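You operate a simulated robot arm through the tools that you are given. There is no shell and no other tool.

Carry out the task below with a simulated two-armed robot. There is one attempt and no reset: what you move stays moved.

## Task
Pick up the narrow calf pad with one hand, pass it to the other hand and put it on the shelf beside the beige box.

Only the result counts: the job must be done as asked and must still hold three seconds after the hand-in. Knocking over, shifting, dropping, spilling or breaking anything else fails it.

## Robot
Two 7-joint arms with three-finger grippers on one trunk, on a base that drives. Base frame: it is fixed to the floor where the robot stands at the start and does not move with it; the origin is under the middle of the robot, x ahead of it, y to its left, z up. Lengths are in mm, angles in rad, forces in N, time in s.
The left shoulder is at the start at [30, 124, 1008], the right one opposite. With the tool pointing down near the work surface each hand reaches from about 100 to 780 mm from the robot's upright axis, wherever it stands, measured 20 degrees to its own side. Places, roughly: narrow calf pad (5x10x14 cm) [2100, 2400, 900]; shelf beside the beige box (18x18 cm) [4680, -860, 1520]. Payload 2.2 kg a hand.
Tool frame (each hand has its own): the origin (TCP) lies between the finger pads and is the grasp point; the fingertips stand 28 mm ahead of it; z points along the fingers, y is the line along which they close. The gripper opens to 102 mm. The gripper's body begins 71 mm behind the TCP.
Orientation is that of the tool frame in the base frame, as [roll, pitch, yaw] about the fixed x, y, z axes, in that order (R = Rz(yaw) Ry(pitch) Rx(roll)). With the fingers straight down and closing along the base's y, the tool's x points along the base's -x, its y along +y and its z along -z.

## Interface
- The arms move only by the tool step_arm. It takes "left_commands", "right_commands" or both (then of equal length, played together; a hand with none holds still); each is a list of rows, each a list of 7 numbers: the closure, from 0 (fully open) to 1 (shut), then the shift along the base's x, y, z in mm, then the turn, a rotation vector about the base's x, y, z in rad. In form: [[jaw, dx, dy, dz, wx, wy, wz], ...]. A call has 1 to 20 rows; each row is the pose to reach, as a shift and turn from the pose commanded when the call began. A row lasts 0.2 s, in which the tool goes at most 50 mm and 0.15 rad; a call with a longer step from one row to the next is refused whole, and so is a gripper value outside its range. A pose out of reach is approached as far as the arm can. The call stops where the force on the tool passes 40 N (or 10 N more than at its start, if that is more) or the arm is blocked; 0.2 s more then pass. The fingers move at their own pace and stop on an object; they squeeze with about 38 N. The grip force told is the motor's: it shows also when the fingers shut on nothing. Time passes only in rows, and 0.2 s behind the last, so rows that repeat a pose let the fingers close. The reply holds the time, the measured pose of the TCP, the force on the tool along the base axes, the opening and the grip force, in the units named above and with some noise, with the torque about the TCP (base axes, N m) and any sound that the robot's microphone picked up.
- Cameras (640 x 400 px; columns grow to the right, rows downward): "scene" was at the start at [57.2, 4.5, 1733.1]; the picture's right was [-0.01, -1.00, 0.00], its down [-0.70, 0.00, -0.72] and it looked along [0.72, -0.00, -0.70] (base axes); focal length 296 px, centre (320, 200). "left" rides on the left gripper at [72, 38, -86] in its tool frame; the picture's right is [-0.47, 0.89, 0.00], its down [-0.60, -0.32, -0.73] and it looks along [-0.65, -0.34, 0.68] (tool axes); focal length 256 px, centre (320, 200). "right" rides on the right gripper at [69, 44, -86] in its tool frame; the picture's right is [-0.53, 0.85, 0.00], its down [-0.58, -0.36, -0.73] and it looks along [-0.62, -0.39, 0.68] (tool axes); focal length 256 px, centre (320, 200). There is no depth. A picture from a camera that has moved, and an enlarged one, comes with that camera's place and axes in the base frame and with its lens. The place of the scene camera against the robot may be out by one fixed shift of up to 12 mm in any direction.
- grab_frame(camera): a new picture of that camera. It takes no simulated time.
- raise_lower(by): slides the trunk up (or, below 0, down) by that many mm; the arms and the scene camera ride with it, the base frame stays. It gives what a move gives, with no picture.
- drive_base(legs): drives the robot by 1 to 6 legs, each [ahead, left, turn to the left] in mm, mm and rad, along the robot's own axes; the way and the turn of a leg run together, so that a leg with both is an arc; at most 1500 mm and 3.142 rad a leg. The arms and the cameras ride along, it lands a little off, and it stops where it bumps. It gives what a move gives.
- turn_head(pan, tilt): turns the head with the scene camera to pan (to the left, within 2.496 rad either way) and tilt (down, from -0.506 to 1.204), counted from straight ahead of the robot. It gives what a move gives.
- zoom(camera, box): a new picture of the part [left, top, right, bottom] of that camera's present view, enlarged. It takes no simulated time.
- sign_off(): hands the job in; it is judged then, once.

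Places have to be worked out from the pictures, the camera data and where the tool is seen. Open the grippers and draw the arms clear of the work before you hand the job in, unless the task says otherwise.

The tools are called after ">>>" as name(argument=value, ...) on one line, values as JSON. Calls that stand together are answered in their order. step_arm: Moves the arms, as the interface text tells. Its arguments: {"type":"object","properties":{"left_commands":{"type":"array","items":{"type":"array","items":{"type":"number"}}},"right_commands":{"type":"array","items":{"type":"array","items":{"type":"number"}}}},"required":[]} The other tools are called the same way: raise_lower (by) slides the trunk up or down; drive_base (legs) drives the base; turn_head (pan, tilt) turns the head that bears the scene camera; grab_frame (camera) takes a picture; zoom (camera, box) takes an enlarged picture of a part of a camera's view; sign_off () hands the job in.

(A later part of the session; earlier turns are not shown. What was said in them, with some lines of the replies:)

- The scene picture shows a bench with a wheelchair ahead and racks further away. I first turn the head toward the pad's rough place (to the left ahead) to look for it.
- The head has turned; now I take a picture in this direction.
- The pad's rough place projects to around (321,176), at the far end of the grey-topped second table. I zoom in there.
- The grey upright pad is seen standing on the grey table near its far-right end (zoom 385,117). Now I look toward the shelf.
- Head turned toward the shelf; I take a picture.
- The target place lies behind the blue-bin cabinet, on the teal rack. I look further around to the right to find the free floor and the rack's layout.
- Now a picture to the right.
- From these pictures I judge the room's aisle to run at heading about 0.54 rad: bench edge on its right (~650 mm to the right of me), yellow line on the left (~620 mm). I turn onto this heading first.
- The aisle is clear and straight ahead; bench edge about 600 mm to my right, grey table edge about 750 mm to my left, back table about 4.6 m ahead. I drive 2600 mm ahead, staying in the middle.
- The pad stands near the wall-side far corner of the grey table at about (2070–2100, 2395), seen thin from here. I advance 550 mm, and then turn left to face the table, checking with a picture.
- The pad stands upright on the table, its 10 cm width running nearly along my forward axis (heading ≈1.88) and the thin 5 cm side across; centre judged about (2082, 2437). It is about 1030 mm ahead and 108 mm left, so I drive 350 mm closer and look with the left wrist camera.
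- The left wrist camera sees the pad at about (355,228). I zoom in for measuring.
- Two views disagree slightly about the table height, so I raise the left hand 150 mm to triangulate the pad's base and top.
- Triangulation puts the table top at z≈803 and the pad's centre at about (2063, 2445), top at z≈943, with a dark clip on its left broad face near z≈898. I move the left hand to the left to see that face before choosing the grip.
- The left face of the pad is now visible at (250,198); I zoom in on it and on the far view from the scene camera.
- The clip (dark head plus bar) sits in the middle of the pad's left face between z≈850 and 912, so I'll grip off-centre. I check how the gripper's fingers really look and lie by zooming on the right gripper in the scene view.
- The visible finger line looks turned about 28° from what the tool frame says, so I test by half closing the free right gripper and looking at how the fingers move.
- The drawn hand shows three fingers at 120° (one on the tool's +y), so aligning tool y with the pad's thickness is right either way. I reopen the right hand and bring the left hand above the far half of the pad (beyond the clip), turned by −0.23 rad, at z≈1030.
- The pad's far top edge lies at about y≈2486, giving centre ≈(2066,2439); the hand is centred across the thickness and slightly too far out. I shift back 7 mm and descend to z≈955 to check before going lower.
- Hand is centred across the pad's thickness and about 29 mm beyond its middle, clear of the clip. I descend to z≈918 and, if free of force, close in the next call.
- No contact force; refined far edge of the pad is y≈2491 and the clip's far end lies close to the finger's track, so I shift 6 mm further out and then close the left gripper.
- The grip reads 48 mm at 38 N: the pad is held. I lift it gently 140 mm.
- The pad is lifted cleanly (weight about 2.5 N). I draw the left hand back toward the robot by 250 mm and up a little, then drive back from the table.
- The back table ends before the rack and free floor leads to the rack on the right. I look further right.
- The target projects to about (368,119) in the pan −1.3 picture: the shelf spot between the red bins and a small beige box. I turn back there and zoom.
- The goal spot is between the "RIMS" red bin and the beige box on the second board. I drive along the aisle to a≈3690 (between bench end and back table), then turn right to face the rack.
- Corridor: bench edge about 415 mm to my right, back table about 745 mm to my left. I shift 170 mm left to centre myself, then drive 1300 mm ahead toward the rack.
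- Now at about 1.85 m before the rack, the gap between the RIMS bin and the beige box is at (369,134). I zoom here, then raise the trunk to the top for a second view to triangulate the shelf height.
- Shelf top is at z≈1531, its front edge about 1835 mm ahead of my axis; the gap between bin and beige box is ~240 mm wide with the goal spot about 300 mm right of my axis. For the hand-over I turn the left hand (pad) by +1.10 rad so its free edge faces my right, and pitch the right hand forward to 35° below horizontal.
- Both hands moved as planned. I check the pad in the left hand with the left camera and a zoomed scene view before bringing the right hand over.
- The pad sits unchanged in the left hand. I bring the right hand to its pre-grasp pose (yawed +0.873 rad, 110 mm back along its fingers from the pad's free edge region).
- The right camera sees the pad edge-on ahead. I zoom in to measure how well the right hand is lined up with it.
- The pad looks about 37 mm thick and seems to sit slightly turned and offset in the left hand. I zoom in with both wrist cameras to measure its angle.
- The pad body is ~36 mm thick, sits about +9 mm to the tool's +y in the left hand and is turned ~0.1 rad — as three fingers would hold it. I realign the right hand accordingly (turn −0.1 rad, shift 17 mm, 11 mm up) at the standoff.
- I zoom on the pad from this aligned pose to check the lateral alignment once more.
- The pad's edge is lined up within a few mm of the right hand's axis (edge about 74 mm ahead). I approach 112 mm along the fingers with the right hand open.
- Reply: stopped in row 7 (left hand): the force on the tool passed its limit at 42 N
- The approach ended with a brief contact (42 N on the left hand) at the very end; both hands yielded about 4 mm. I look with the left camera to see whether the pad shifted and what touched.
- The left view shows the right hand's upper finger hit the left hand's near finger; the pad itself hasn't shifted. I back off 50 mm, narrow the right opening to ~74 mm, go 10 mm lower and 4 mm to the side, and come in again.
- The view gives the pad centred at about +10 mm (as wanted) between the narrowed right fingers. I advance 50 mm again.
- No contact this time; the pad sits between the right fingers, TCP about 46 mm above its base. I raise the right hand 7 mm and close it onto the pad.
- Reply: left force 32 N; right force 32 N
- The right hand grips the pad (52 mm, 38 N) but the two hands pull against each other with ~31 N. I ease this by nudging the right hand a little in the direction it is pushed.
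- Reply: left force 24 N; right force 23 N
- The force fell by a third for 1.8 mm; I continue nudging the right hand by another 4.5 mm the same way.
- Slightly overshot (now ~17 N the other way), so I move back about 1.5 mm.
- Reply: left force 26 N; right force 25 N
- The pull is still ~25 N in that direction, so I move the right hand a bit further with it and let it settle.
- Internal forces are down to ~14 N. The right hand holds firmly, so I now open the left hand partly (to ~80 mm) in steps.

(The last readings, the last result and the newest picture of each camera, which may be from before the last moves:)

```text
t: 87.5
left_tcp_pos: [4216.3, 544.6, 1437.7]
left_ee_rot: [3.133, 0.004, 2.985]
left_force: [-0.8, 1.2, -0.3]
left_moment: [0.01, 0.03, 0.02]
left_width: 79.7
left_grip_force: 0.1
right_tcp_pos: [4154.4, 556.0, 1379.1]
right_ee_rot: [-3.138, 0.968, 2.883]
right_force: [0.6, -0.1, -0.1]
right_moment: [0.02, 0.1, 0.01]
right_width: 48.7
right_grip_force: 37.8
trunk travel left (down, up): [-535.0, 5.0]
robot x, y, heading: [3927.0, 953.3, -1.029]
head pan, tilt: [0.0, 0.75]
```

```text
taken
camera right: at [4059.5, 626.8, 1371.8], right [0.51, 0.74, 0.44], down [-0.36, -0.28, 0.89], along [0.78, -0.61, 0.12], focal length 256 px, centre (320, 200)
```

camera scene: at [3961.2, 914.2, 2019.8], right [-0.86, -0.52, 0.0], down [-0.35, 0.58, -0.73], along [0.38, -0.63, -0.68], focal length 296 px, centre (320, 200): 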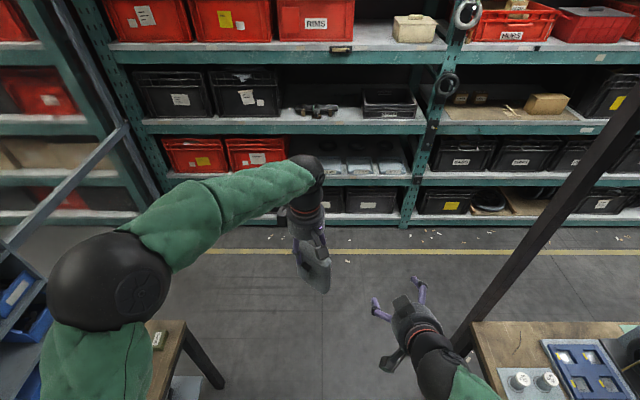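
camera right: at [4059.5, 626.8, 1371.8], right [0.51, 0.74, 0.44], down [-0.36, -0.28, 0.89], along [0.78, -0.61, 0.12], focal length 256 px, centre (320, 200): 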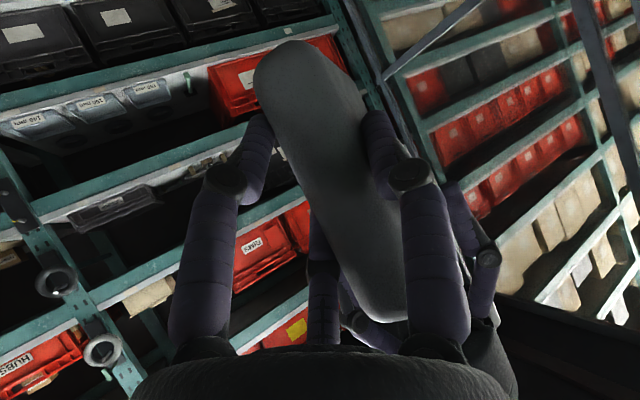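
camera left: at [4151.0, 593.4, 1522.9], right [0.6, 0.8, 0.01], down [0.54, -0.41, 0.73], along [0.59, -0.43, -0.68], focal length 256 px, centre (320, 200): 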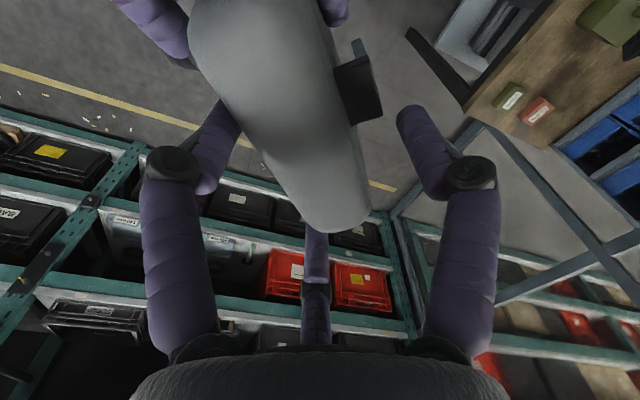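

The left hand is open and free; the right hand holds the pad alone (48.7 mm, 38 N). I lift the left hand straight up 130 mm and check.

>>> step_arm(left_commands=[[0.22, 0, 0, 12, 0, 0, 0], [0.22, 0, 0, 24, 0, 0, 0], [0.22, 0, 0, 40, 0, 0, 0], [0.22, 0, 0, 60, 0, 0, 0], [0.22, 0, 0, 85, 0, 0, 0], [0.22, 0, 0, 110, 0, 0, 0], [0.22, 0, 0, 130, 0, 0, 0], [0.22, 0, 0, 130, 0, 0, 0]])

>>> grab_frame(camera="scene")

>>> grab_frame(camera="right")

```text
t: 89.3
left_tcp_pos: [4217.1, 543.2, 1568.4]
left_ee_rot: [3.131, 0.004, 2.984]
left_force: [0.1, -0.3, 0.4]
left_moment: [0.01, 0.0, 0.01]
left_width: 79.5
left_grip_force: 0.1
right_tcp_pos: [4154.3, 556.4, 1379.2]
right_ee_rot: [-3.138, 0.969, 2.887]
right_force: [-0.4, -0.5, 0.1]
right_moment: [0.01, 0.08, -0.02]
right_width: 48.4
right_grip_force: 37.2
trunk travel left (down, up): [-535.0, 5.0]
robot x, y, heading: [3929.6, 954.3, -1.023]
head pan, tilt: [0.0, 0.75]
```

```text
taken
camera scene: at [3961.5, 913.8, 2019.7], right [-0.86, -0.52, 0.0], down [-0.35, 0.58, -0.73], along [0.38, -0.63, -0.68], focal length 296 px, centre (320, 200)
```

scene: 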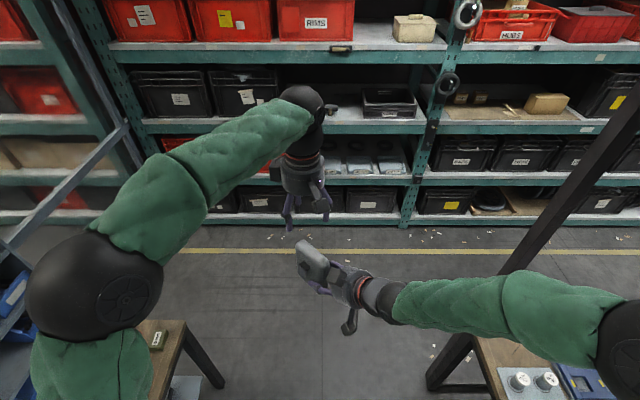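

```text
taken
camera right: at [4059.6, 626.8, 1371.8], right [0.51, 0.74, 0.44], down [-0.36, -0.28, 0.89], along [0.78, -0.61, 0.12], focal length 256 px, centre (320, 200)
```

right: 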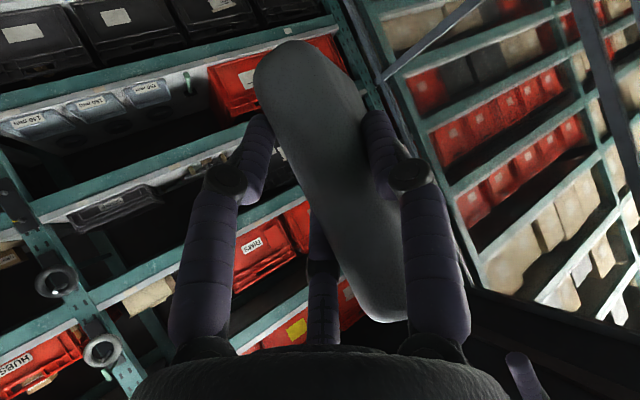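

The right hand carries the pad alone. I zoom to check the pad's attitude in the right hand.

>>> zoom(camera="scene", box=[270, 210, 410, 340])

>>> zoom(camera="right", box=[220, 20, 460, 340])

>>> grab_frame(camera="left")

```text
3.08 times, centred on (340, 275) of scene
camera zoom: at [3961.5, 913.8, 2019.7], right [-0.86, -0.52, 0.0], down [-0.35, 0.58, -0.73], along [0.38, -0.63, -0.68], focal length 912 px, centre (258, -31)
```

zoom: 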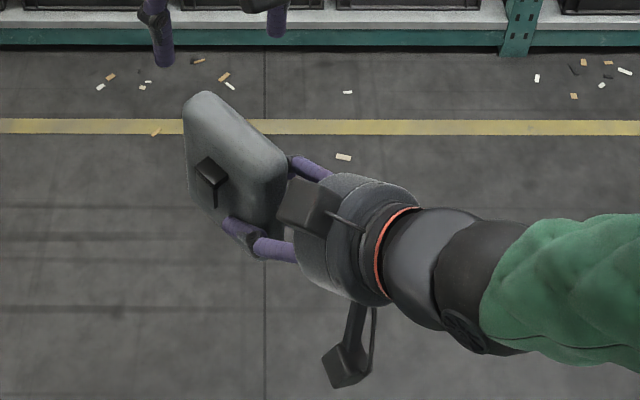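

```text
1.25 times, centred on (340, 180) of right
camera zoom: at [4059.6, 626.8, 1371.8], right [0.51, 0.74, 0.44], down [-0.36, -0.28, 0.89], along [0.78, -0.61, 0.12], focal length 320 px, centre (295, 225)
```

zoom: 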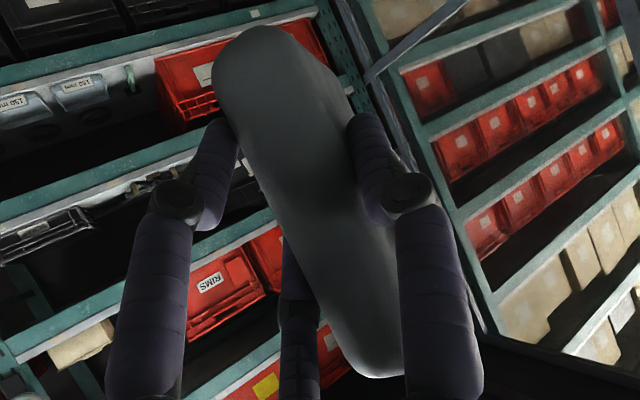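

```text
taken
camera left: at [4150.7, 592.5, 1653.6], right [0.6, 0.8, 0.01], down [0.54, -0.41, 0.73], along [0.59, -0.43, -0.68], focal length 256 px, centre (320, 200)
```

left: 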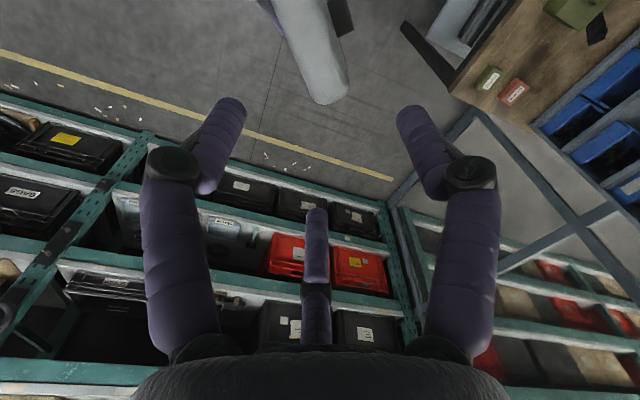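

The pad stands upright in the right hand. I now move the left hand back and to the left out of the way (and turn it back).

>>> step_arm(left_commands=[[0.22, 10, 31, 0, 0, 0, -0.1375], [0.22, 20, 62, -5, 0, 0, -0.275], [0.22, 30, 93, -15, 0, 0, -0.4125], [0.22, 40, 124, -25, 0, 0, -0.55], [0.1, 50, 155, -35, 0, 0, -0.6875], [0, 60, 186, -45, 0, 0, -0.825], [0, 70, 217, -55, 0, 0, -0.9625], [0, 80.5, 247, -68, 0, 0, -1.1], [0, 80.5, 247, -68, 0, 0, -1.1]])

>>> grab_frame(camera="scene")

```text
t: 91.3
left_tcp_pos: [4299.0, 791.2, 1498.7]
left_ee_rot: [3.134, 0.003, 1.882]
left_force: [-0.7, -0.6, 0.0]
left_moment: [0.05, -0.02, 0.05]
left_width: 102.0
left_grip_force: 0.1
right_tcp_pos: [4154.9, 554.9, 1379.8]
right_ee_rot: [-3.136, 0.97, 2.884]
right_force: [-0.3, 0.0, 0.1]
right_moment: [0.01, 0.1, 0.01]
right_width: 48.2
right_grip_force: 38.0
trunk travel left (down, up): [-535.0, 5.0]
robot x, y, heading: [3929.0, 955.6, -1.029]
head pan, tilt: [0.0, 0.75]
```

```text
taken
camera scene: at [3961.5, 912.8, 2019.7], right [-0.86, -0.52, 0.0], down [-0.35, 0.58, -0.73], along [0.38, -0.63, -0.68], focal length 296 px, centre (320, 200)
```

scene: 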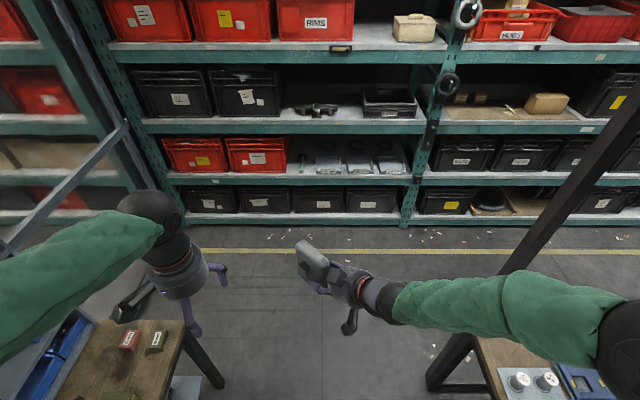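

Left arm is clear. Now I turn the right hand to point straight at the rack and raise it so that the pad base is above the shelf level.

>>> step_arm(right_commands=[[1, -17, -0.5, 26, 0, 0, -0.077], [1, -34, -1, 52, 0, 0, -0.154], [1, -50, -1.4, 78, 0, 0, -0.231], [1, -66, -1.9, 104, 0, 0, -0.308], [1, -82, -2.4, 130, 0, 0, -0.385], [1, -98, -2.8, 156, 0, 0, -0.462], [1, -112, -3.3, 182, 0, 0, -0.539], [1, -126, -3.7, 208, 0, 0, -0.616], [1, -141, -4.1, 234, 0, 0, -0.693], [1, -156, -4.5, 261, 0, 0, -0.77], [1, -156, -4.5, 261, 0, 0, -0.77]])

>>> grab_frame(camera="scene")

>>> grab_frame(camera="right")

```text
t: 93.8
left_tcp_pos: [4297.8, 791.8, 1499.7]
left_ee_rot: [3.134, 0.004, 1.884]
left_force: [0.4, 0.5, 0.0]
left_moment: [0.01, -0.01, -0.01]
left_width: 101.7
left_grip_force: 0.1
right_tcp_pos: [3999.4, 552.7, 1641.0]
right_ee_rot: [-3.139, 0.969, 2.112]
right_force: [0.8, 0.4, -2.2]
right_moment: [0.08, 0.09, -0.01]
right_width: 48.4
right_grip_force: 37.4
trunk travel left (down, up): [-535.0, 5.0]
robot x, y, heading: [3927.0, 956.3, -1.027]
head pan, tilt: [0.0, 0.75]
```

```text
taken
camera scene: at [3961.5, 914.0, 2019.7], right [-0.86, -0.52, 0.0], down [-0.35, 0.58, -0.73], along [0.38, -0.63, -0.68], focal length 296 px, centre (320, 200)
```

scene: 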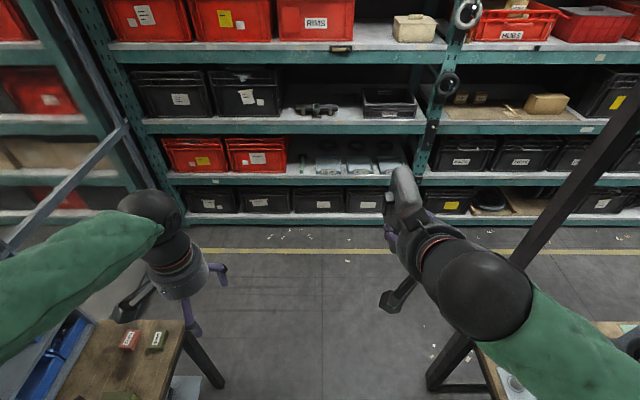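

```text
taken
camera right: at [3979.9, 669.3, 1633.4], right [0.88, 0.17, 0.44], down [-0.45, 0.05, 0.89], along [0.13, -0.98, 0.12], focal length 256 px, centre (320, 200)
```

right: 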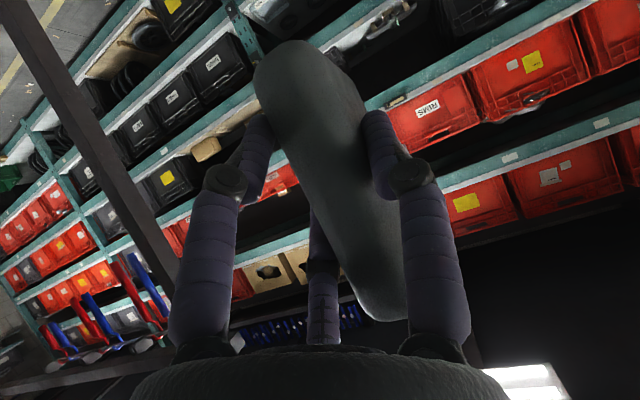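

The pad is held and raised. Before driving on I check the clearance of my right elbow to the black post and of my left elbow to the cabinet by looking to both sides.

>>> turn_head(pan=-1.0, tilt=0.75)

>>> grab_frame(camera="scene")

>>> turn_head(pan=1.0, tilt=0.75)

>>> grab_frame(camera="scene")

```text
t: 95.0
left_tcp_pos: [4299.9, 791.6, 1499.6]
left_ee_rot: [3.134, 0.004, 1.885]
left_force: [-0.9, 0.6, 0.1]
left_moment: [0.0, 0.02, 0.0]
left_width: 102.4
left_grip_force: 0.0
right_tcp_pos: [3997.7, 551.7, 1639.8]
right_ee_rot: [-3.136, 0.969, 2.116]
right_force: [0.1, 0.0, -1.6]
right_moment: [0.05, 0.02, -0.01]
right_width: 48.4
right_grip_force: 37.9
trunk travel left (down, up): [-535.0, 5.0]
robot x, y, heading: [3926.8, 953.8, -1.02]
head pan, tilt: [-1.0, 0.75]
```

```text
taken
camera scene: at [3882.1, 910.5, 2019.7], right [-0.9, 0.44, 0.0], down [0.3, 0.61, -0.73], along [-0.32, -0.66, -0.68], focal length 296 px, centre (320, 200)
```

scene: 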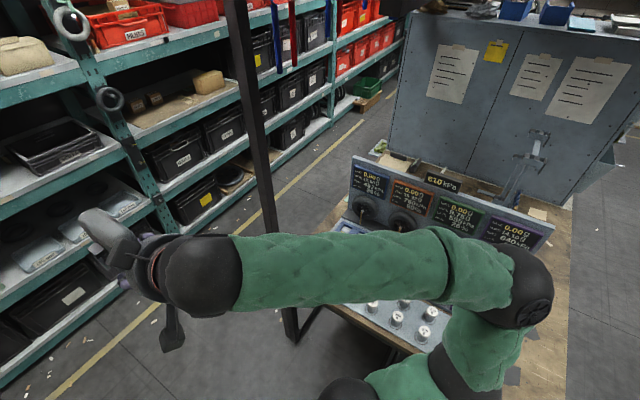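

```text
t: 97.0
left_tcp_pos: [4298.2, 791.5, 1498.7]
left_ee_rot: [3.133, 0.004, 1.885]
left_force: [0.3, 0.1, -0.5]
left_moment: [0.03, -0.01, 0.03]
left_width: 102.1
left_grip_force: 0.1
right_tcp_pos: [3998.4, 552.4, 1639.6]
right_ee_rot: [-3.137, 0.968, 2.117]
right_force: [-0.2, 0.4, -1.9]
right_moment: [0.05, 0.0, -0.01]
right_width: 48.6
right_grip_force: 37.6
trunk travel left (down, up): [-535.0, 5.0]
robot x, y, heading: [3929.1, 956.4, -1.024]
head pan, tilt: [1.0, 0.75]
```

```text
taken
camera scene: at [4001.2, 982.7, 2019.7], right [-0.03, -1.0, 0.0], down [-0.68, 0.02, -0.73], along [0.73, -0.02, -0.68], focal length 296 px, centre (320, 200)
```

scene: 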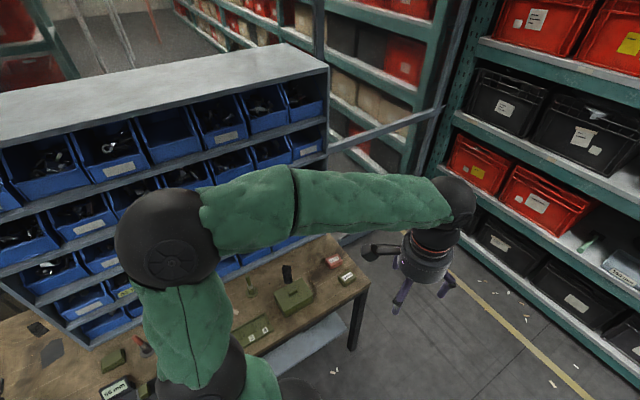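

Both elbows have about 100 mm or more clearance (right elbow at ~−470 mm lateral, post at ~−650). I shift 40 mm left, drive 900 mm ahead past the post, and look again.

>>> drive_base(legs=[[0, 40, 0], [900, 0, 0]])

>>> turn_head(pan=-0.3, tilt=0.55)

>>> grab_frame(camera="scene")

```text
t: 102.2
left_tcp_pos: [4799.2, 41.3, 1499.7]
left_ee_rot: [3.133, 0.003, 1.886]
left_force: [0.6, -0.5, -0.5]
left_moment: [0.02, 0.0, 0.02]
left_width: 101.9
left_grip_force: 0.1
right_tcp_pos: [4499.2, -198.0, 1640.4]
right_ee_rot: [-3.138, 0.967, 2.116]
right_force: [-0.7, -0.2, -1.1]
right_moment: [0.06, 0.07, 0.01]
right_width: 48.4
right_grip_force: 38.1
trunk travel left (down, up): [-535.0, 5.0]
robot x, y, heading: [4433.0, 202.2, -1.029]
head pan, tilt: [1.0, 0.75]
```

```text
t: 103.6
left_tcp_pos: [4798.7, 41.5, 1499.1]
left_ee_rot: [3.133, 0.005, 1.885]
left_force: [0.7, -0.8, -0.9]
left_moment: [-0.01, -0.01, -0.02]
left_width: 101.8
left_grip_force: 0.1
right_tcp_pos: [4499.3, -198.3, 1641.0]
right_ee_rot: [-3.135, 0.969, 2.117]
right_force: [0.2, -0.3, -2.3]
right_moment: [0.06, 0.06, 0.02]
right_width: 48.3
right_grip_force: 38.1
trunk travel left (down, up): [-535.0, 5.0]
robot x, y, heading: [4430.3, 204.6, -1.029]
head pan, tilt: [-0.3, 0.55]
```

```text
taken
camera scene: at [4441.2, 147.4, 2037.1], right [-0.97, -0.24, 0.0], down [-0.13, 0.51, -0.85], along [0.21, -0.83, -0.52], focal length 296 px, centre (320, 200)
```

scene: 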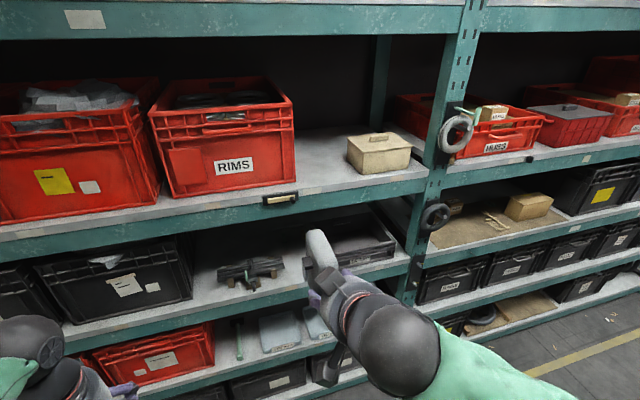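

Clear close view of the goal spot between the RIMS bin and the beige box. I zoom in to measure it.

>>> zoom(camera="scene", box=[250, 100, 450, 225])

```text
3.20 times, centred on (350, 162) of scene
camera zoom: at [4441.2, 147.4, 2037.1], right [-0.97, -0.24, 0.0], down [-0.13, 0.51, -0.85], along [0.21, -0.83, -0.52], focal length 948 px, centre (224, 320)
```

zoom: 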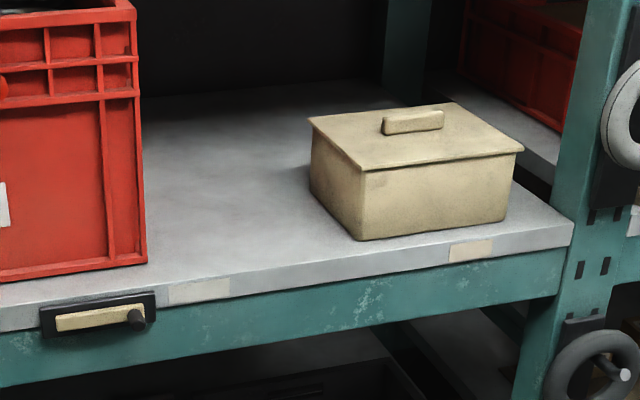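

Measured (after allowing for the known camera offset): shelf front edge ≈925 mm ahead, gap from Y≈−210 to −465, goal centre ≈(1039, −335) in my frame. I drive 395 mm ahead and then 192 mm to the right, keeping the pad just in front of the shelf edge.

>>> drive_base(legs=[[395, 0, 0], [0, -192, 0]])

>>> turn_head(pan=-0.45, tilt=0.8)

>>> grab_frame(camera="scene")

>>> grab_frame(camera="right")

```text
t: 107.3
left_tcp_pos: [4839.3, -396.9, 1500.2]
left_ee_rot: [3.132, 0.006, 1.882]
left_force: [0.3, 0.5, -0.6]
left_moment: [0.0, 0.03, 0.0]
left_width: 102.1
left_grip_force: 0.0
right_tcp_pos: [4539.2, -634.8, 1641.0]
right_ee_rot: [-3.134, 0.967, 2.116]
right_force: [0.4, -0.2, -1.5]
right_moment: [0.05, 0.09, -0.04]
right_width: 48.4
right_grip_force: 37.6
trunk travel left (down, up): [-535.0, 5.0]
robot x, y, heading: [4463.9, -231.2, -1.029]
head pan, tilt: [-0.3, 0.55]
```

```text
t: 108.0
left_tcp_pos: [4836.8, -397.9, 1500.3]
left_ee_rot: [3.13, 0.004, 1.884]
left_force: [-0.6, -0.9, 0.3]
left_moment: [0.03, 0.01, -0.01]
left_width: 102.1
left_grip_force: 0.1
right_tcp_pos: [4537.1, -636.1, 1640.5]
right_ee_rot: [-3.139, 0.966, 2.114]
right_force: [-0.2, 0.3, -2.1]
right_moment: [0.06, 0.0, 0.01]
right_width: 48.4
right_grip_force: 38.1
trunk travel left (down, up): [-535.0, 5.0]
robot x, y, heading: [4470.5, -231.9, -1.032]
head pan, tilt: [-0.45, 0.799]
```

```text
taken
camera scene: at [4464.4, -284.0, 2015.7], right [-1.0, -0.09, 0.0], down [-0.07, 0.71, -0.7], along [0.07, -0.69, -0.72], focal length 296 px, centre (320, 200)
```

scene: 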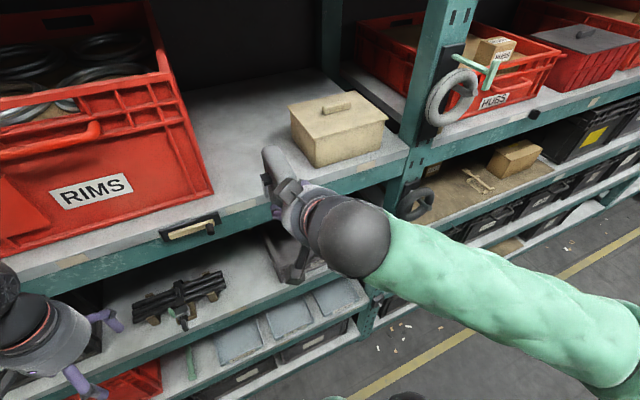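

```text
taken
camera right: at [4518.3, -519.1, 1632.9], right [0.88, 0.17, 0.44], down [-0.45, 0.05, 0.89], along [0.13, -0.98, 0.12], focal length 256 px, centre (320, 200)
```

right: 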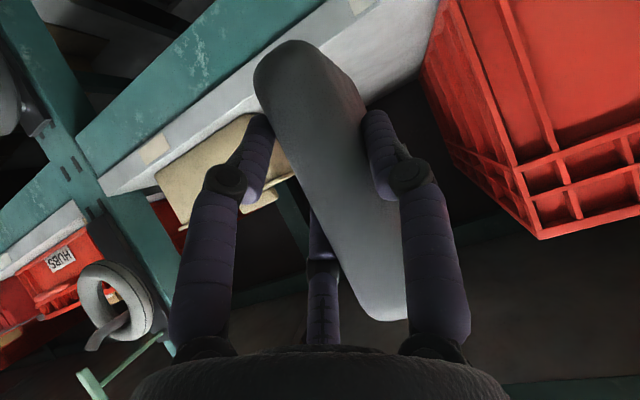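

I'm in front of the spot; the goal centre is straight ahead of the pad in my frame (goal ≈(648, −141), pad line Y≈−141). I zoom to verify the gap and the pad's alignment.

>>> zoom(camera="scene", box=[180, 70, 420, 260])

```text
2.11 times, centred on (300, 165) of scene
camera zoom: at [4464.4, -284.0, 2015.7], right [-1.0, -0.09, 0.0], down [-0.07, 0.71, -0.7], along [0.07, -0.69, -0.72], focal length 624 px, centre (362, 274)
```

zoom: 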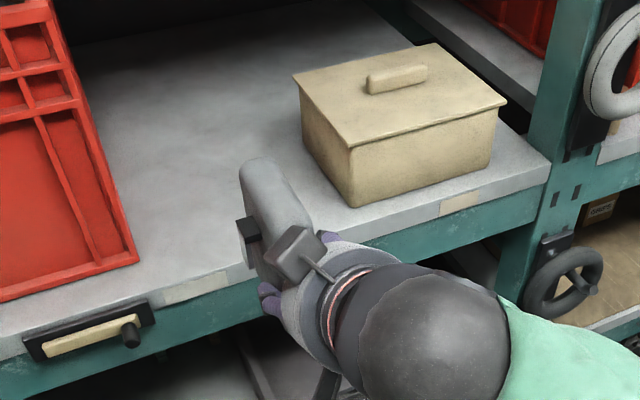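

Gap centre, pad line and goal agree within a few mm; shelf edge is at X≈535 and the pad base ≈55 mm above the board. I extend the right hand 120 mm forward first and check.

>>> step_arm(right_commands=[[1, 10.3, -17.1, 0, 0, 0, 0], [1, 20.6, -34.3, 0, 0, 0, 0], [1, 30.9, -51.4, 0, 0, 0, 0], [1, 41.2, -68.6, 0, 0, 0, 0], [1, 51.5, -85.7, 0, 0, 0, 0], [1, 61.8, -102.9, 0, 0, 0, 0], [1, 61.8, -102.9, 0, 0, 0, 0]])

>>> zoom(camera="scene", box=[180, 70, 420, 260])

>>> grab_frame(camera="right")

```text
t: 109.7
left_tcp_pos: [4837.5, -397.3, 1501.5]
left_ee_rot: [3.132, 0.006, 1.883]
left_force: [-0.2, 0.1, 0.4]
left_moment: [-0.01, -0.02, 0.03]
left_width: 102.2
left_grip_force: 0.1
right_tcp_pos: [4599.3, -737.4, 1640.0]
right_ee_rot: [-3.14, 0.97, 2.114]
right_force: [-0.1, -0.5, -2.6]
right_moment: [0.01, 0.05, 0.0]
right_width: 48.4
right_grip_force: 38.1
trunk travel left (down, up): [-535.0, 5.0]
robot x, y, heading: [4469.3, -234.1, -1.029]
head pan, tilt: [-0.45, 0.799]
```

```text
2.11 times, centred on (300, 165) of scene
camera zoom: at [4465.2, -282.8, 2015.7], right [-1.0, -0.09, 0.0], down [-0.07, 0.71, -0.7], along [0.06, -0.69, -0.72], focal length 624 px, centre (362, 274)
```

zoom: 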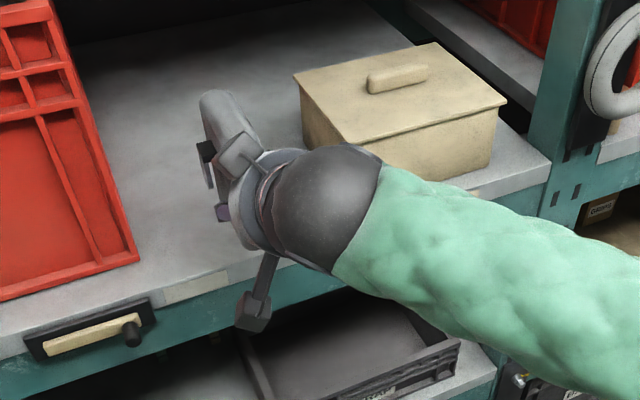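

```text
taken
camera right: at [4580.5, -620.5, 1633.0], right [0.88, 0.17, 0.44], down [-0.45, 0.05, 0.89], along [0.13, -0.98, 0.12], focal length 256 px, centre (320, 200)
```

right: 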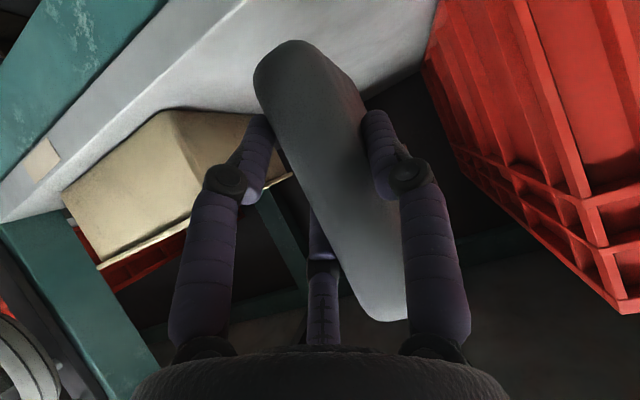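

The pad's far end is over the board with clear space on both sides. I advance another 102 mm to the goal.

>>> step_arm(right_commands=[[1, 8.8, -14.6, 0, 0, 0, 0], [1, 17.5, -29.1, 0, 0, 0, 0], [1, 26.3, -43.7, 0, 0, 0, 0], [1, 35, -58.3, 0, 0, 0, 0], [1, 43.8, -72.9, 0, 0, 0, 0], [1, 52.5, -87.4, 0, 0, 0, 0], [1, 52.5, -87.4, 0, 0, 0, 0]])

>>> zoom(camera="scene", box=[160, 50, 400, 240])

>>> grab_frame(camera="right")

```text
t: 111.2
left_tcp_pos: [4837.8, -397.4, 1499.6]
left_ee_rot: [3.133, 0.007, 1.883]
left_force: [-0.2, 0.5, -0.7]
left_moment: [-0.02, -0.01, -0.03]
left_width: 102.2
left_grip_force: 0.0
right_tcp_pos: [4650.9, -824.9, 1640.8]
right_ee_rot: [-3.138, 0.968, 2.113]
right_force: [0.2, 0.3, -1.8]
right_moment: [0.01, 0.06, 0.0]
right_width: 48.4
right_grip_force: 37.1
trunk travel left (down, up): [-535.0, 5.0]
robot x, y, heading: [4468.6, -228.6, -1.029]
head pan, tilt: [-0.45, 0.799]
```

```text
2.11 times, centred on (280, 145) of scene
camera zoom: at [4465.4, -282.8, 2015.7], right [-1.0, -0.09, 0.0], down [-0.07, 0.71, -0.7], along [0.06, -0.69, -0.72], focal length 624 px, centre (404, 316)
```

zoom: 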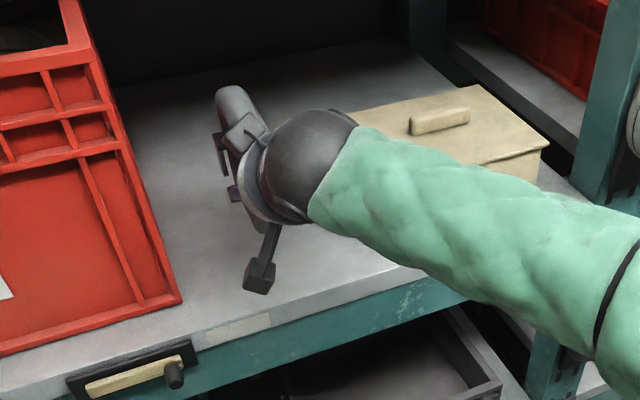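

```text
taken
camera right: at [4633.2, -708.8, 1633.2], right [0.88, 0.18, 0.44], down [-0.45, 0.05, 0.89], along [0.13, -0.98, 0.12], focal length 256 px, centre (320, 200)
```

right: 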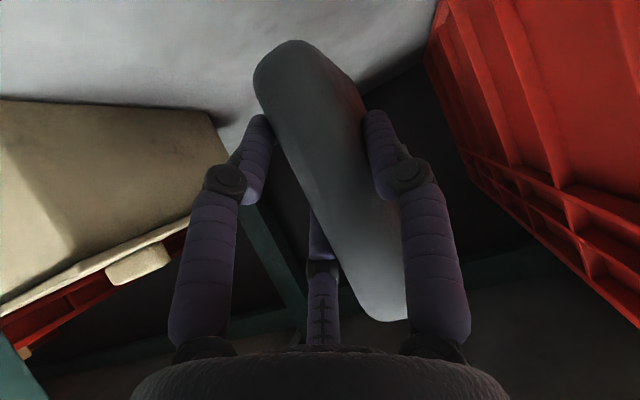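

The pad is above the goal (its centre ≈(4672, −849), clear of bin and box). I lower it 44 mm in small steps and read the force.

>>> step_arm(right_commands=[[1, 0, 0, -8, 0, 0, 0], [1, 0, 0, -16, 0, 0, 0], [1, 0, 0, -24, 0, 0, 0], [1, 0, 0, -32, 0, 0, 0], [1, 0, 0, -38, 0, 0, 0], [1, 0, 0, -44, 0, 0, 0], [1, 0, 0, -44, 0, 0, 0]])

>>> grab_frame(camera="right")

>>> zoom(camera="scene", box=[180, 70, 340, 220])

```text
t: 112.8
left_tcp_pos: [4837.4, -396.4, 1499.6]
left_ee_rot: [3.133, 0.005, 1.883]
left_force: [0.3, 1.0, -0.6]
left_moment: [-0.02, -0.01, -0.01]
left_width: 102.1
left_grip_force: 0.1
right_tcp_pos: [4653.3, -826.1, 1596.5]
right_ee_rot: [-3.136, 0.965, 2.115]
right_force: [0.3, -0.2, -2.3]
right_moment: [0.05, 0.05, -0.01]
right_width: 48.4
right_grip_force: 37.9
trunk travel left (down, up): [-535.0, 5.0]
robot x, y, heading: [4467.9, -233.7, -1.028]
head pan, tilt: [-0.45, 0.799]
```

```text
taken
camera right: at [4634.1, -708.8, 1589.1], right [0.88, 0.18, 0.44], down [-0.45, 0.05, 0.89], along [0.13, -0.98, 0.12], focal length 256 px, centre (320, 200)
```

right: 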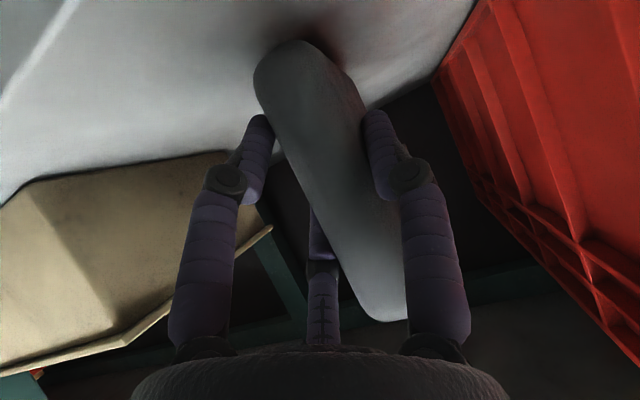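

```text
2.67 times, centred on (260, 145) of scene
camera zoom: at [4465.9, -283.3, 2015.7], right [-1.0, -0.09, 0.0], down [-0.07, 0.71, -0.7], along [0.06, -0.69, -0.72], focal length 790 px, centre (480, 347)
```

zoom: 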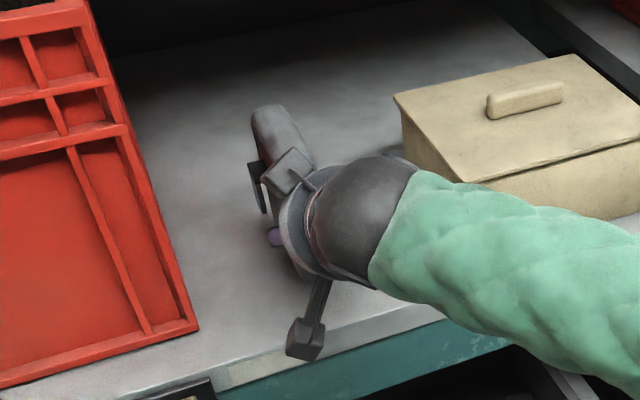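

Still free at z=1596. I lower in finer steps, 6 mm per call, watching the vertical force.

>>> step_arm(right_commands=[[1, 0, 0, -2, 0, 0, 0], [1, 0, 0, -4, 0, 0, 0], [1, 0, 0, -6, 0, 0, 0], [1, 0, 0, -6, 0, 0, 0]])

```text
t: 113.8
left_tcp_pos: [4839.3, -397.1, 1500.0]
left_ee_rot: [3.133, 0.004, 1.882]
left_force: [0.7, 0.6, -0.4]
left_moment: [0.03, 0.0, 0.0]
left_width: 102.0
left_grip_force: 0.1
right_tcp_pos: [4653.6, -826.4, 1590.9]
right_ee_rot: [-3.136, 0.968, 2.114]
right_force: [1.2, 0.0, -1.6]
right_moment: [0.04, 0.06, 0.02]
right_width: 48.4
right_grip_force: 38.5
trunk travel left (down, up): [-535.0, 5.0]
robot x, y, heading: [4470.9, -235.4, -1.03]
head pan, tilt: [-0.45, 0.799]
```

No contact yet at z≈1591; another 5 mm down.

>>> step_arm(right_commands=[[1, 0, 0, -2, 0, 0, 0], [1, 0, 0, -3.5, 0, 0, 0], [1, 0, 0, -5, 0, 0, 0], [1, 0, 0, -5, 0, 0, 0]])

```text
t: 114.8
left_tcp_pos: [4837.5, -395.7, 1499.7]
left_ee_rot: [3.133, 0.006, 1.882]
left_force: [-0.1, 0.0, 1.4]
left_moment: [0.01, 0.0, -0.01]
left_width: 101.9
left_grip_force: 0.0
right_tcp_pos: [4652.3, -826.9, 1590.8]
right_ee_rot: [-3.141, 0.977, 2.111]
right_force: [1.8, -4.1, 20.4]
right_moment: [0.29, -0.37, -0.08]
right_width: 48.5
right_grip_force: 38.3
trunk travel left (down, up): [-535.0, 5.0]
robot x, y, heading: [4470.1, -232.8, -1.028]
head pan, tilt: [-0.45, 0.799]
```

Contact: 20 N upward at z≈1591, on the pad's base. I ease the push by 3.5 mm, then open the hand gently and only partly (to ~68 mm) so the lower finger stays off the board.

>>> step_arm(right_commands=[[1, 0, 0, 2, 0, 0, 0], [1, 0, 0, 3.5, 0, 0, 0], [1, 0, 0, 3.5, 0, 0, 0]])

>>> zoom(camera="right", box=[220, 20, 460, 340])

```text
t: 115.7
left_tcp_pos: [4836.8, -398.5, 1499.3]
left_ee_rot: [3.133, 0.006, 1.883]
left_force: [-0.2, 0.1, -0.6]
left_moment: [0.0, 0.0, -0.01]
left_width: 102.2
left_grip_force: 0.0
right_tcp_pos: [4652.4, -826.1, 1590.0]
right_ee_rot: [-3.135, 0.968, 2.113]
right_force: [3.3, -5.9, 18.4]
right_moment: [0.11, -0.42, -0.17]
right_width: 48.8
right_grip_force: 38.3
trunk travel left (down, up): [-535.0, 5.0]
robot x, y, heading: [4468.1, -232.7, -1.027]
head pan, tilt: [-0.45, 0.799]
```

```text
1.25 times, centred on (340, 180) of right
camera zoom: at [4633.7, -708.7, 1582.4], right [0.88, 0.18, 0.44], down [-0.45, 0.05, 0.89], along [0.13, -0.98, 0.12], focal length 320 px, centre (295, 225)
```

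zoom: 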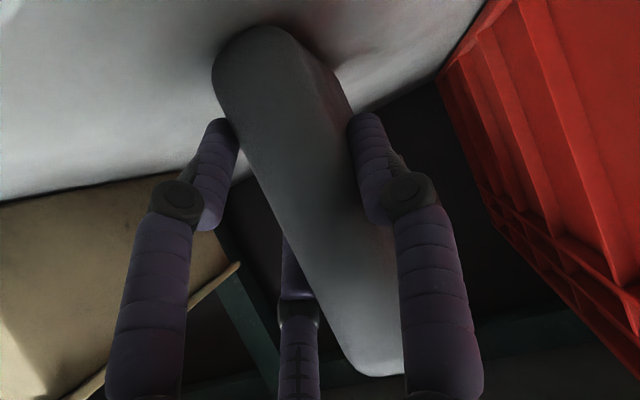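

The force is still 18 N, so I raise another 3 mm.

>>> step_arm(right_commands=[[1, 0, 0, 1.5, 0, 0, 0], [1, 0, 0, 3, 0, 0, 0], [1, 0, 0, 3, 0, 0, 0]])

```text
t: 116.5
left_tcp_pos: [4837.5, -396.7, 1499.5]
left_ee_rot: [3.133, 0.004, 1.883]
left_force: [-0.4, 0.1, 0.3]
left_moment: [0.02, -0.02, 0.01]
left_width: 101.7
left_grip_force: 0.0
right_tcp_pos: [4652.1, -825.5, 1590.2]
right_ee_rot: [-3.133, 0.963, 2.118]
right_force: [0.7, -2.6, 5.2]
right_moment: [0.0, -0.08, -0.04]
right_width: 48.4
right_grip_force: 37.8
trunk travel left (down, up): [-535.0, 5.0]
robot x, y, heading: [4468.8, -232.9, -1.028]
head pan, tilt: [-0.45, 0.799]
```

Light contact (5 N). Now I open the right hand slowly to about 68 mm.

>>> step_arm(right_commands=[[0.52, 0, 0, 0, 0, 0, 0], [0.49, 0, 0, 0, 0, 0, 0], [0.45, 0, 0, 0, 0, 0, 0], [0.41, 0, 0, 0, 0, 0, 0], [0.37, 0, 0, 0, 0, 0, 0], [0.34, 0, 0, 0, 0, 0, 0], [0.34, 0, 0, 0, 0, 0, 0], [0.34, 0, 0, 0, 0, 0, 0]])

>>> grab_frame(camera="right")

>>> zoom(camera="scene", box=[180, 70, 340, 220])

```text
t: 118.2
left_tcp_pos: [4838.7, -395.9, 1500.7]
left_ee_rot: [3.132, 0.006, 1.884]
left_force: [0.6, 0.1, -0.3]
left_moment: [-0.03, 0.02, -0.02]
left_width: 102.2
left_grip_force: 0.1
right_tcp_pos: [4651.5, -825.4, 1592.0]
right_ee_rot: [-3.135, 0.968, 2.117]
right_force: [-1.1, 0.5, 0.3]
right_moment: [0.03, 0.0, -0.01]
right_width: 67.3
right_grip_force: 0.0
trunk travel left (down, up): [-535.0, 5.0]
robot x, y, heading: [4469.3, -232.4, -1.027]
head pan, tilt: [-0.45, 0.799]
```

```text
taken
camera right: at [4633.7, -708.4, 1584.7], right [0.88, 0.18, 0.44], down [-0.45, 0.05, 0.89], along [0.13, -0.98, 0.12], focal length 256 px, centre (320, 200)
```

right: 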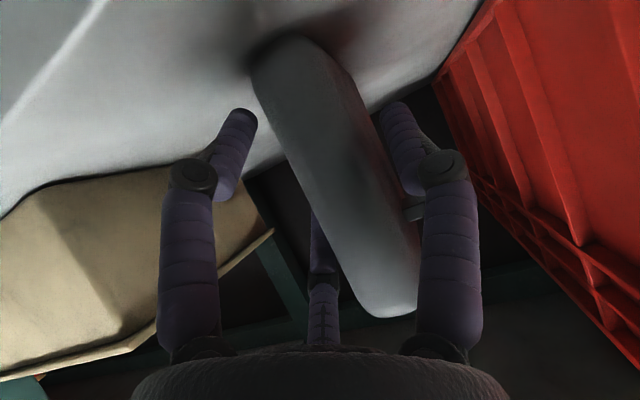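

```text
2.67 times, centred on (260, 145) of scene
camera zoom: at [4465.8, -283.1, 2015.7], right [-1.0, -0.09, 0.0], down [-0.07, 0.71, -0.7], along [0.06, -0.69, -0.72], focal length 790 px, centre (480, 347)
```

zoom: 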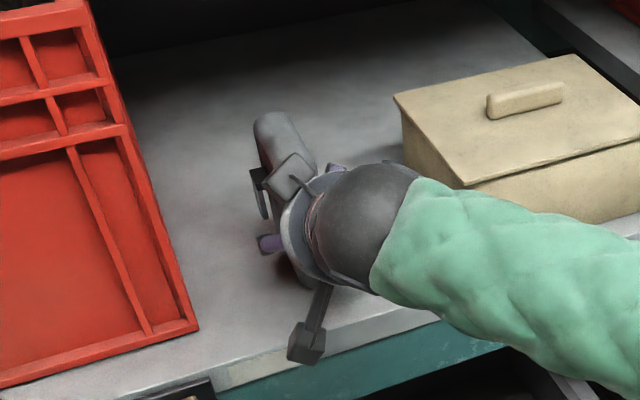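

The pad stands free between the opened fingers (no force). I withdraw the right hand along its own finger axis, slowly at first.

>>> step_arm(right_commands=[[0.34, -2.1, 3.5, 2.8, 0, 0, 0], [0.34, -4.3, 7, 5.7, 0, 0, 0], [0.34, -8.6, 14.1, 11.3, 0, 0, 0], [0.34, -12.8, 21.1, 17, 0, 0, 0]])

>>> grab_frame(camera="right")

```text
t: 119.2
left_tcp_pos: [4838.1, -396.6, 1499.2]
left_ee_rot: [3.132, 0.006, 1.884]
left_force: [0.0, 1.2, 0.8]
left_moment: [0.02, 0.01, -0.01]
left_width: 102.0
left_grip_force: 0.1
right_tcp_pos: [4639.1, -804.1, 1609.7]
right_ee_rot: [-3.139, 0.969, 2.114]
right_force: [-0.9, -0.4, 0.5]
right_moment: [0.02, -0.01, 0.0]
right_width: 67.3
right_grip_force: 0.0
trunk travel left (down, up): [-535.0, 5.0]
robot x, y, heading: [4470.8, -237.4, -1.033]
head pan, tilt: [-0.45, 0.799]
```

```text
taken
camera right: at [4620.4, -687.0, 1601.6], right [0.88, 0.18, 0.44], down [-0.45, 0.05, 0.89], along [0.13, -0.98, 0.12], focal length 256 px, centre (320, 200)
```

right: 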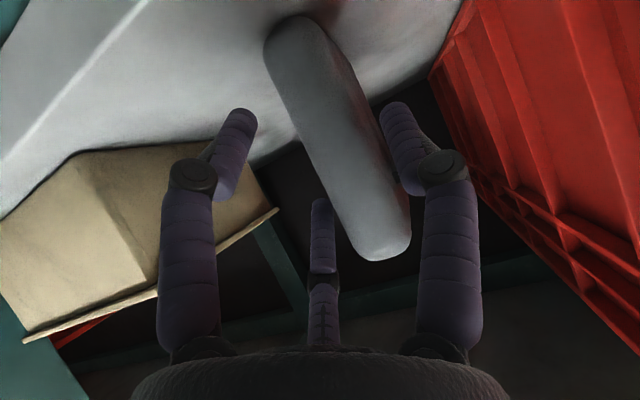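

The hand slides off without any force and the pad stays standing. I continue withdrawing along the axis until it is well clear of the shelf.

>>> step_arm(right_commands=[[0.34, -8.6, 14.1, 11.3, 0, 0, 0], [0.34, -17.1, 28.2, 22.7, 0, 0, 0], [0.34, -25.7, 42.2, 34, 0, 0, 0], [0.34, -36, 60, 40, 0, 0, 0], [0.34, -51, 85, 40, 0, 0, 0], [0.34, -66, 110, 40, 0, 0, 0], [0.34, -81, 135, 40, 0, 0, 0], [0.34, -96, 160, 40, 0, 0, 0], [0.34, -111, 185, 40, 0, 0, 0], [0.34, -111, 185, 40, 0, 0, 0]])

>>> grab_frame(camera="scene")

>>> zoom(camera="scene", box=[160, 60, 400, 220])

>>> grab_frame(camera="right")

```text
t: 121.5
left_tcp_pos: [4838.4, -397.3, 1499.0]
left_ee_rot: [3.132, 0.004, 1.882]
left_force: [-0.5, -0.3, -0.5]
left_moment: [0.0, 0.02, 0.02]
left_width: 102.1
left_grip_force: 0.0
right_tcp_pos: [4530.0, -620.2, 1648.1]
right_ee_rot: [-3.136, 0.966, 2.114]
right_force: [-0.5, 0.2, 0.4]
right_moment: [-0.02, 0.02, 0.0]
right_width: 67.3
right_grip_force: 0.0
trunk travel left (down, up): [-535.0, 5.0]
robot x, y, heading: [4470.8, -232.9, -1.03]
head pan, tilt: [-0.45, 0.799]
```

```text
taken
camera scene: at [4466.6, -283.3, 2015.7], right [-1.0, -0.09, 0.0], down [-0.07, 0.71, -0.7], along [0.06, -0.69, -0.72], focal length 296 px, centre (320, 200)
```

scene: 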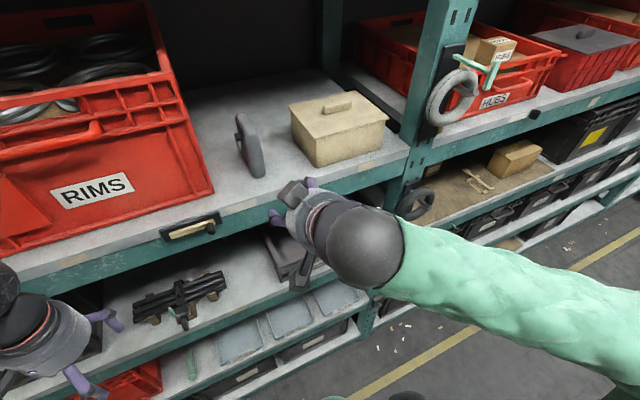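

```text
2.50 times, centred on (280, 140) of scene
camera zoom: at [4466.6, -283.3, 2015.7], right [-1.0, -0.09, 0.0], down [-0.07, 0.71, -0.7], along [0.06, -0.69, -0.72], focal length 741 px, centre (420, 350)
```

zoom: 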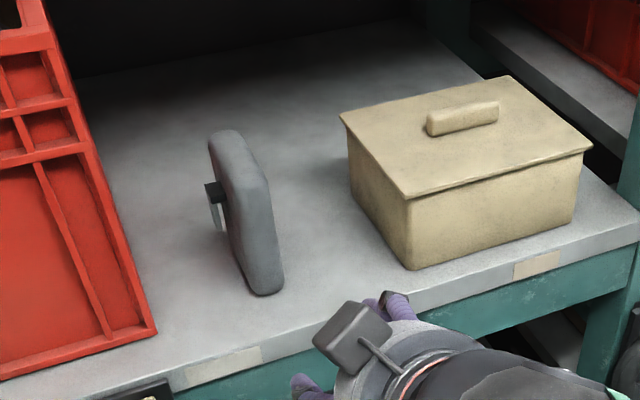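

```text
taken
camera right: at [4510.7, -503.4, 1640.8], right [0.88, 0.17, 0.44], down [-0.45, 0.05, 0.89], along [0.13, -0.98, 0.12], focal length 256 px, centre (320, 200)
```

right: 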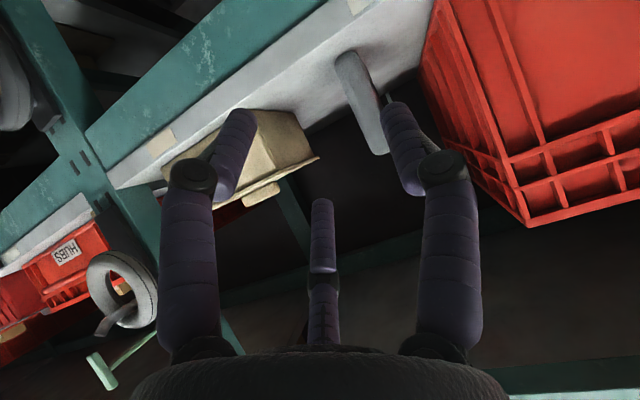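

The pad stands upright on the shelf between the RIMS bin and the beige box, both untouched. I open the right hand fully and then back the robot 200 mm from the rack so that both arms are clear.

>>> step_arm(right_commands=[[0.15, 0, 0, 0, 0, 0, 0], [0, 0, 0, 0, 0, 0, 0], [0, 0, 0, 0, 0, 0, 0]])

>>> drive_base(legs=[[-200, 0, 0]])

>>> turn_head(pan=-0.3, tilt=0.65)

>>> grab_frame(camera="scene")

>>> zoom(camera="scene", box=[180, 60, 420, 220])

```text
t: 122.2
left_tcp_pos: [4837.9, -396.0, 1500.0]
left_ee_rot: [3.133, 0.006, 1.883]
left_force: [-1.2, 0.2, 0.4]
left_moment: [0.0, -0.01, 0.02]
left_width: 102.0
left_grip_force: 0.0
right_tcp_pos: [4529.0, -619.8, 1648.9]
right_ee_rot: [-3.136, 0.971, 2.114]
right_force: [0.3, -0.4, 0.7]
right_moment: [0.03, 0.01, 0.0]
right_width: 102.2
right_grip_force: 0.0
trunk travel left (down, up): [-535.0, 5.0]
robot x, y, heading: [4467.6, -236.4, -1.029]
head pan, tilt: [-0.45, 0.799]
```

```text
t: 123.8
left_tcp_pos: [4735.7, -225.3, 1499.4]
left_ee_rot: [3.132, 0.004, 1.885]
left_force: [0.0, 0.4, 0.0]
left_moment: [-0.01, 0.01, -0.03]
left_width: 101.8
left_grip_force: 0.1
right_tcp_pos: [4425.4, -449.1, 1647.3]
right_ee_rot: [-3.136, 0.966, 2.114]
right_force: [0.1, 0.0, 0.2]
right_moment: [0.01, 0.0, 0.02]
right_width: 102.0
right_grip_force: 0.1
trunk travel left (down, up): [-535.0, 5.0]
robot x, y, heading: [4362.4, -62.9, -1.029]
head pan, tilt: [-0.45, 0.799]
```

```text
t: 124.5
left_tcp_pos: [4733.3, -223.8, 1498.6]
left_ee_rot: [3.133, 0.005, 1.886]
left_force: [-0.5, 0.3, -0.3]
left_moment: [-0.01, -0.03, 0.02]
left_width: 101.9
left_grip_force: 0.0
right_tcp_pos: [4423.8, -447.7, 1648.8]
right_ee_rot: [-3.135, 0.969, 2.116]
right_force: [-0.3, -0.9, -0.2]
right_moment: [-0.03, 0.0, 0.01]
right_width: 101.8
right_grip_force: 0.1
trunk travel left (down, up): [-535.0, 5.0]
robot x, y, heading: [4364.0, -58.2, -1.025]
head pan, tilt: [-0.3, 0.649]
```

```text
taken
camera scene: at [4374.3, -113.3, 2028.3], right [-0.97, -0.24, 0.0], down [-0.15, 0.59, -0.8], along [0.19, -0.77, -0.6], focal length 296 px, centre (320, 200)
```

scene: 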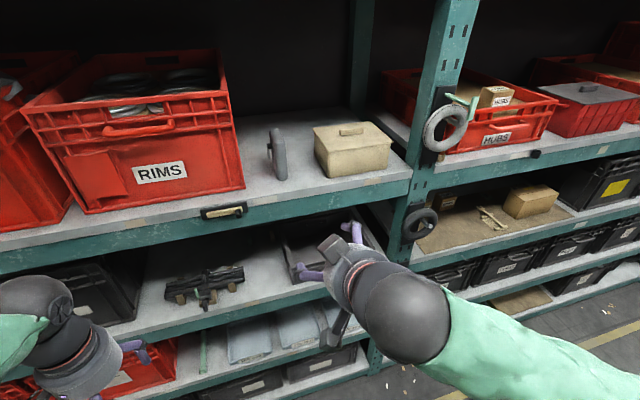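

```text
2.50 times, centred on (300, 140) of scene
camera zoom: at [4374.3, -113.3, 2028.3], right [-0.97, -0.24, 0.0], down [-0.15, 0.59, -0.8], along [0.19, -0.77, -0.6], focal length 741 px, centre (370, 350)
```

zoom: 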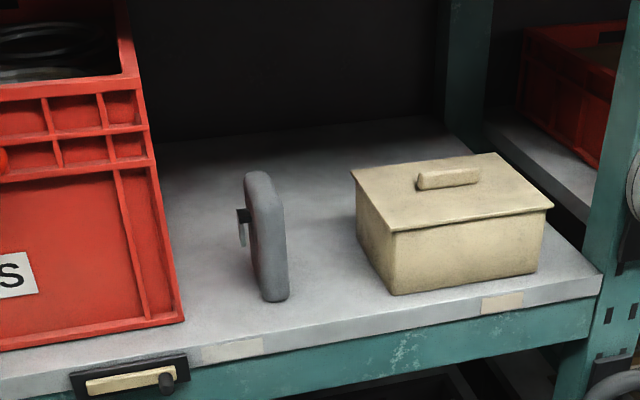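

The pad stands upright and steady on the shelf, within the free spot beside the beige box; nothing else was moved, both grippers are open and the arms are clear. I hand the job in.

>>> sign_off()

```text
The job is handed in.
```

The narrow calf pad is standing upright on the shelf between the red "RIMS" bin and the beige box. From the last pictures, its centre is about 20 mm from the given spot, inside the 18x18 cm area.

- **Pick-up:** the left hand lifted it off the grey table, gripping to one side of the clip on its face.
- **Hand-over:** the right hand took the pad in front of the rack. On the first approach the two hands' fingers touched for a moment (42 N), so I backed off and came in again. The pad did not shift.
- **Placing:** the right hand set it down and let go with no sideways force. It was still standing in the last picture, about six seconds after I let go.

The pictures show nothing else moved. Both grippers are open, and I backed the robot 200 mm away from the rack before handing in.
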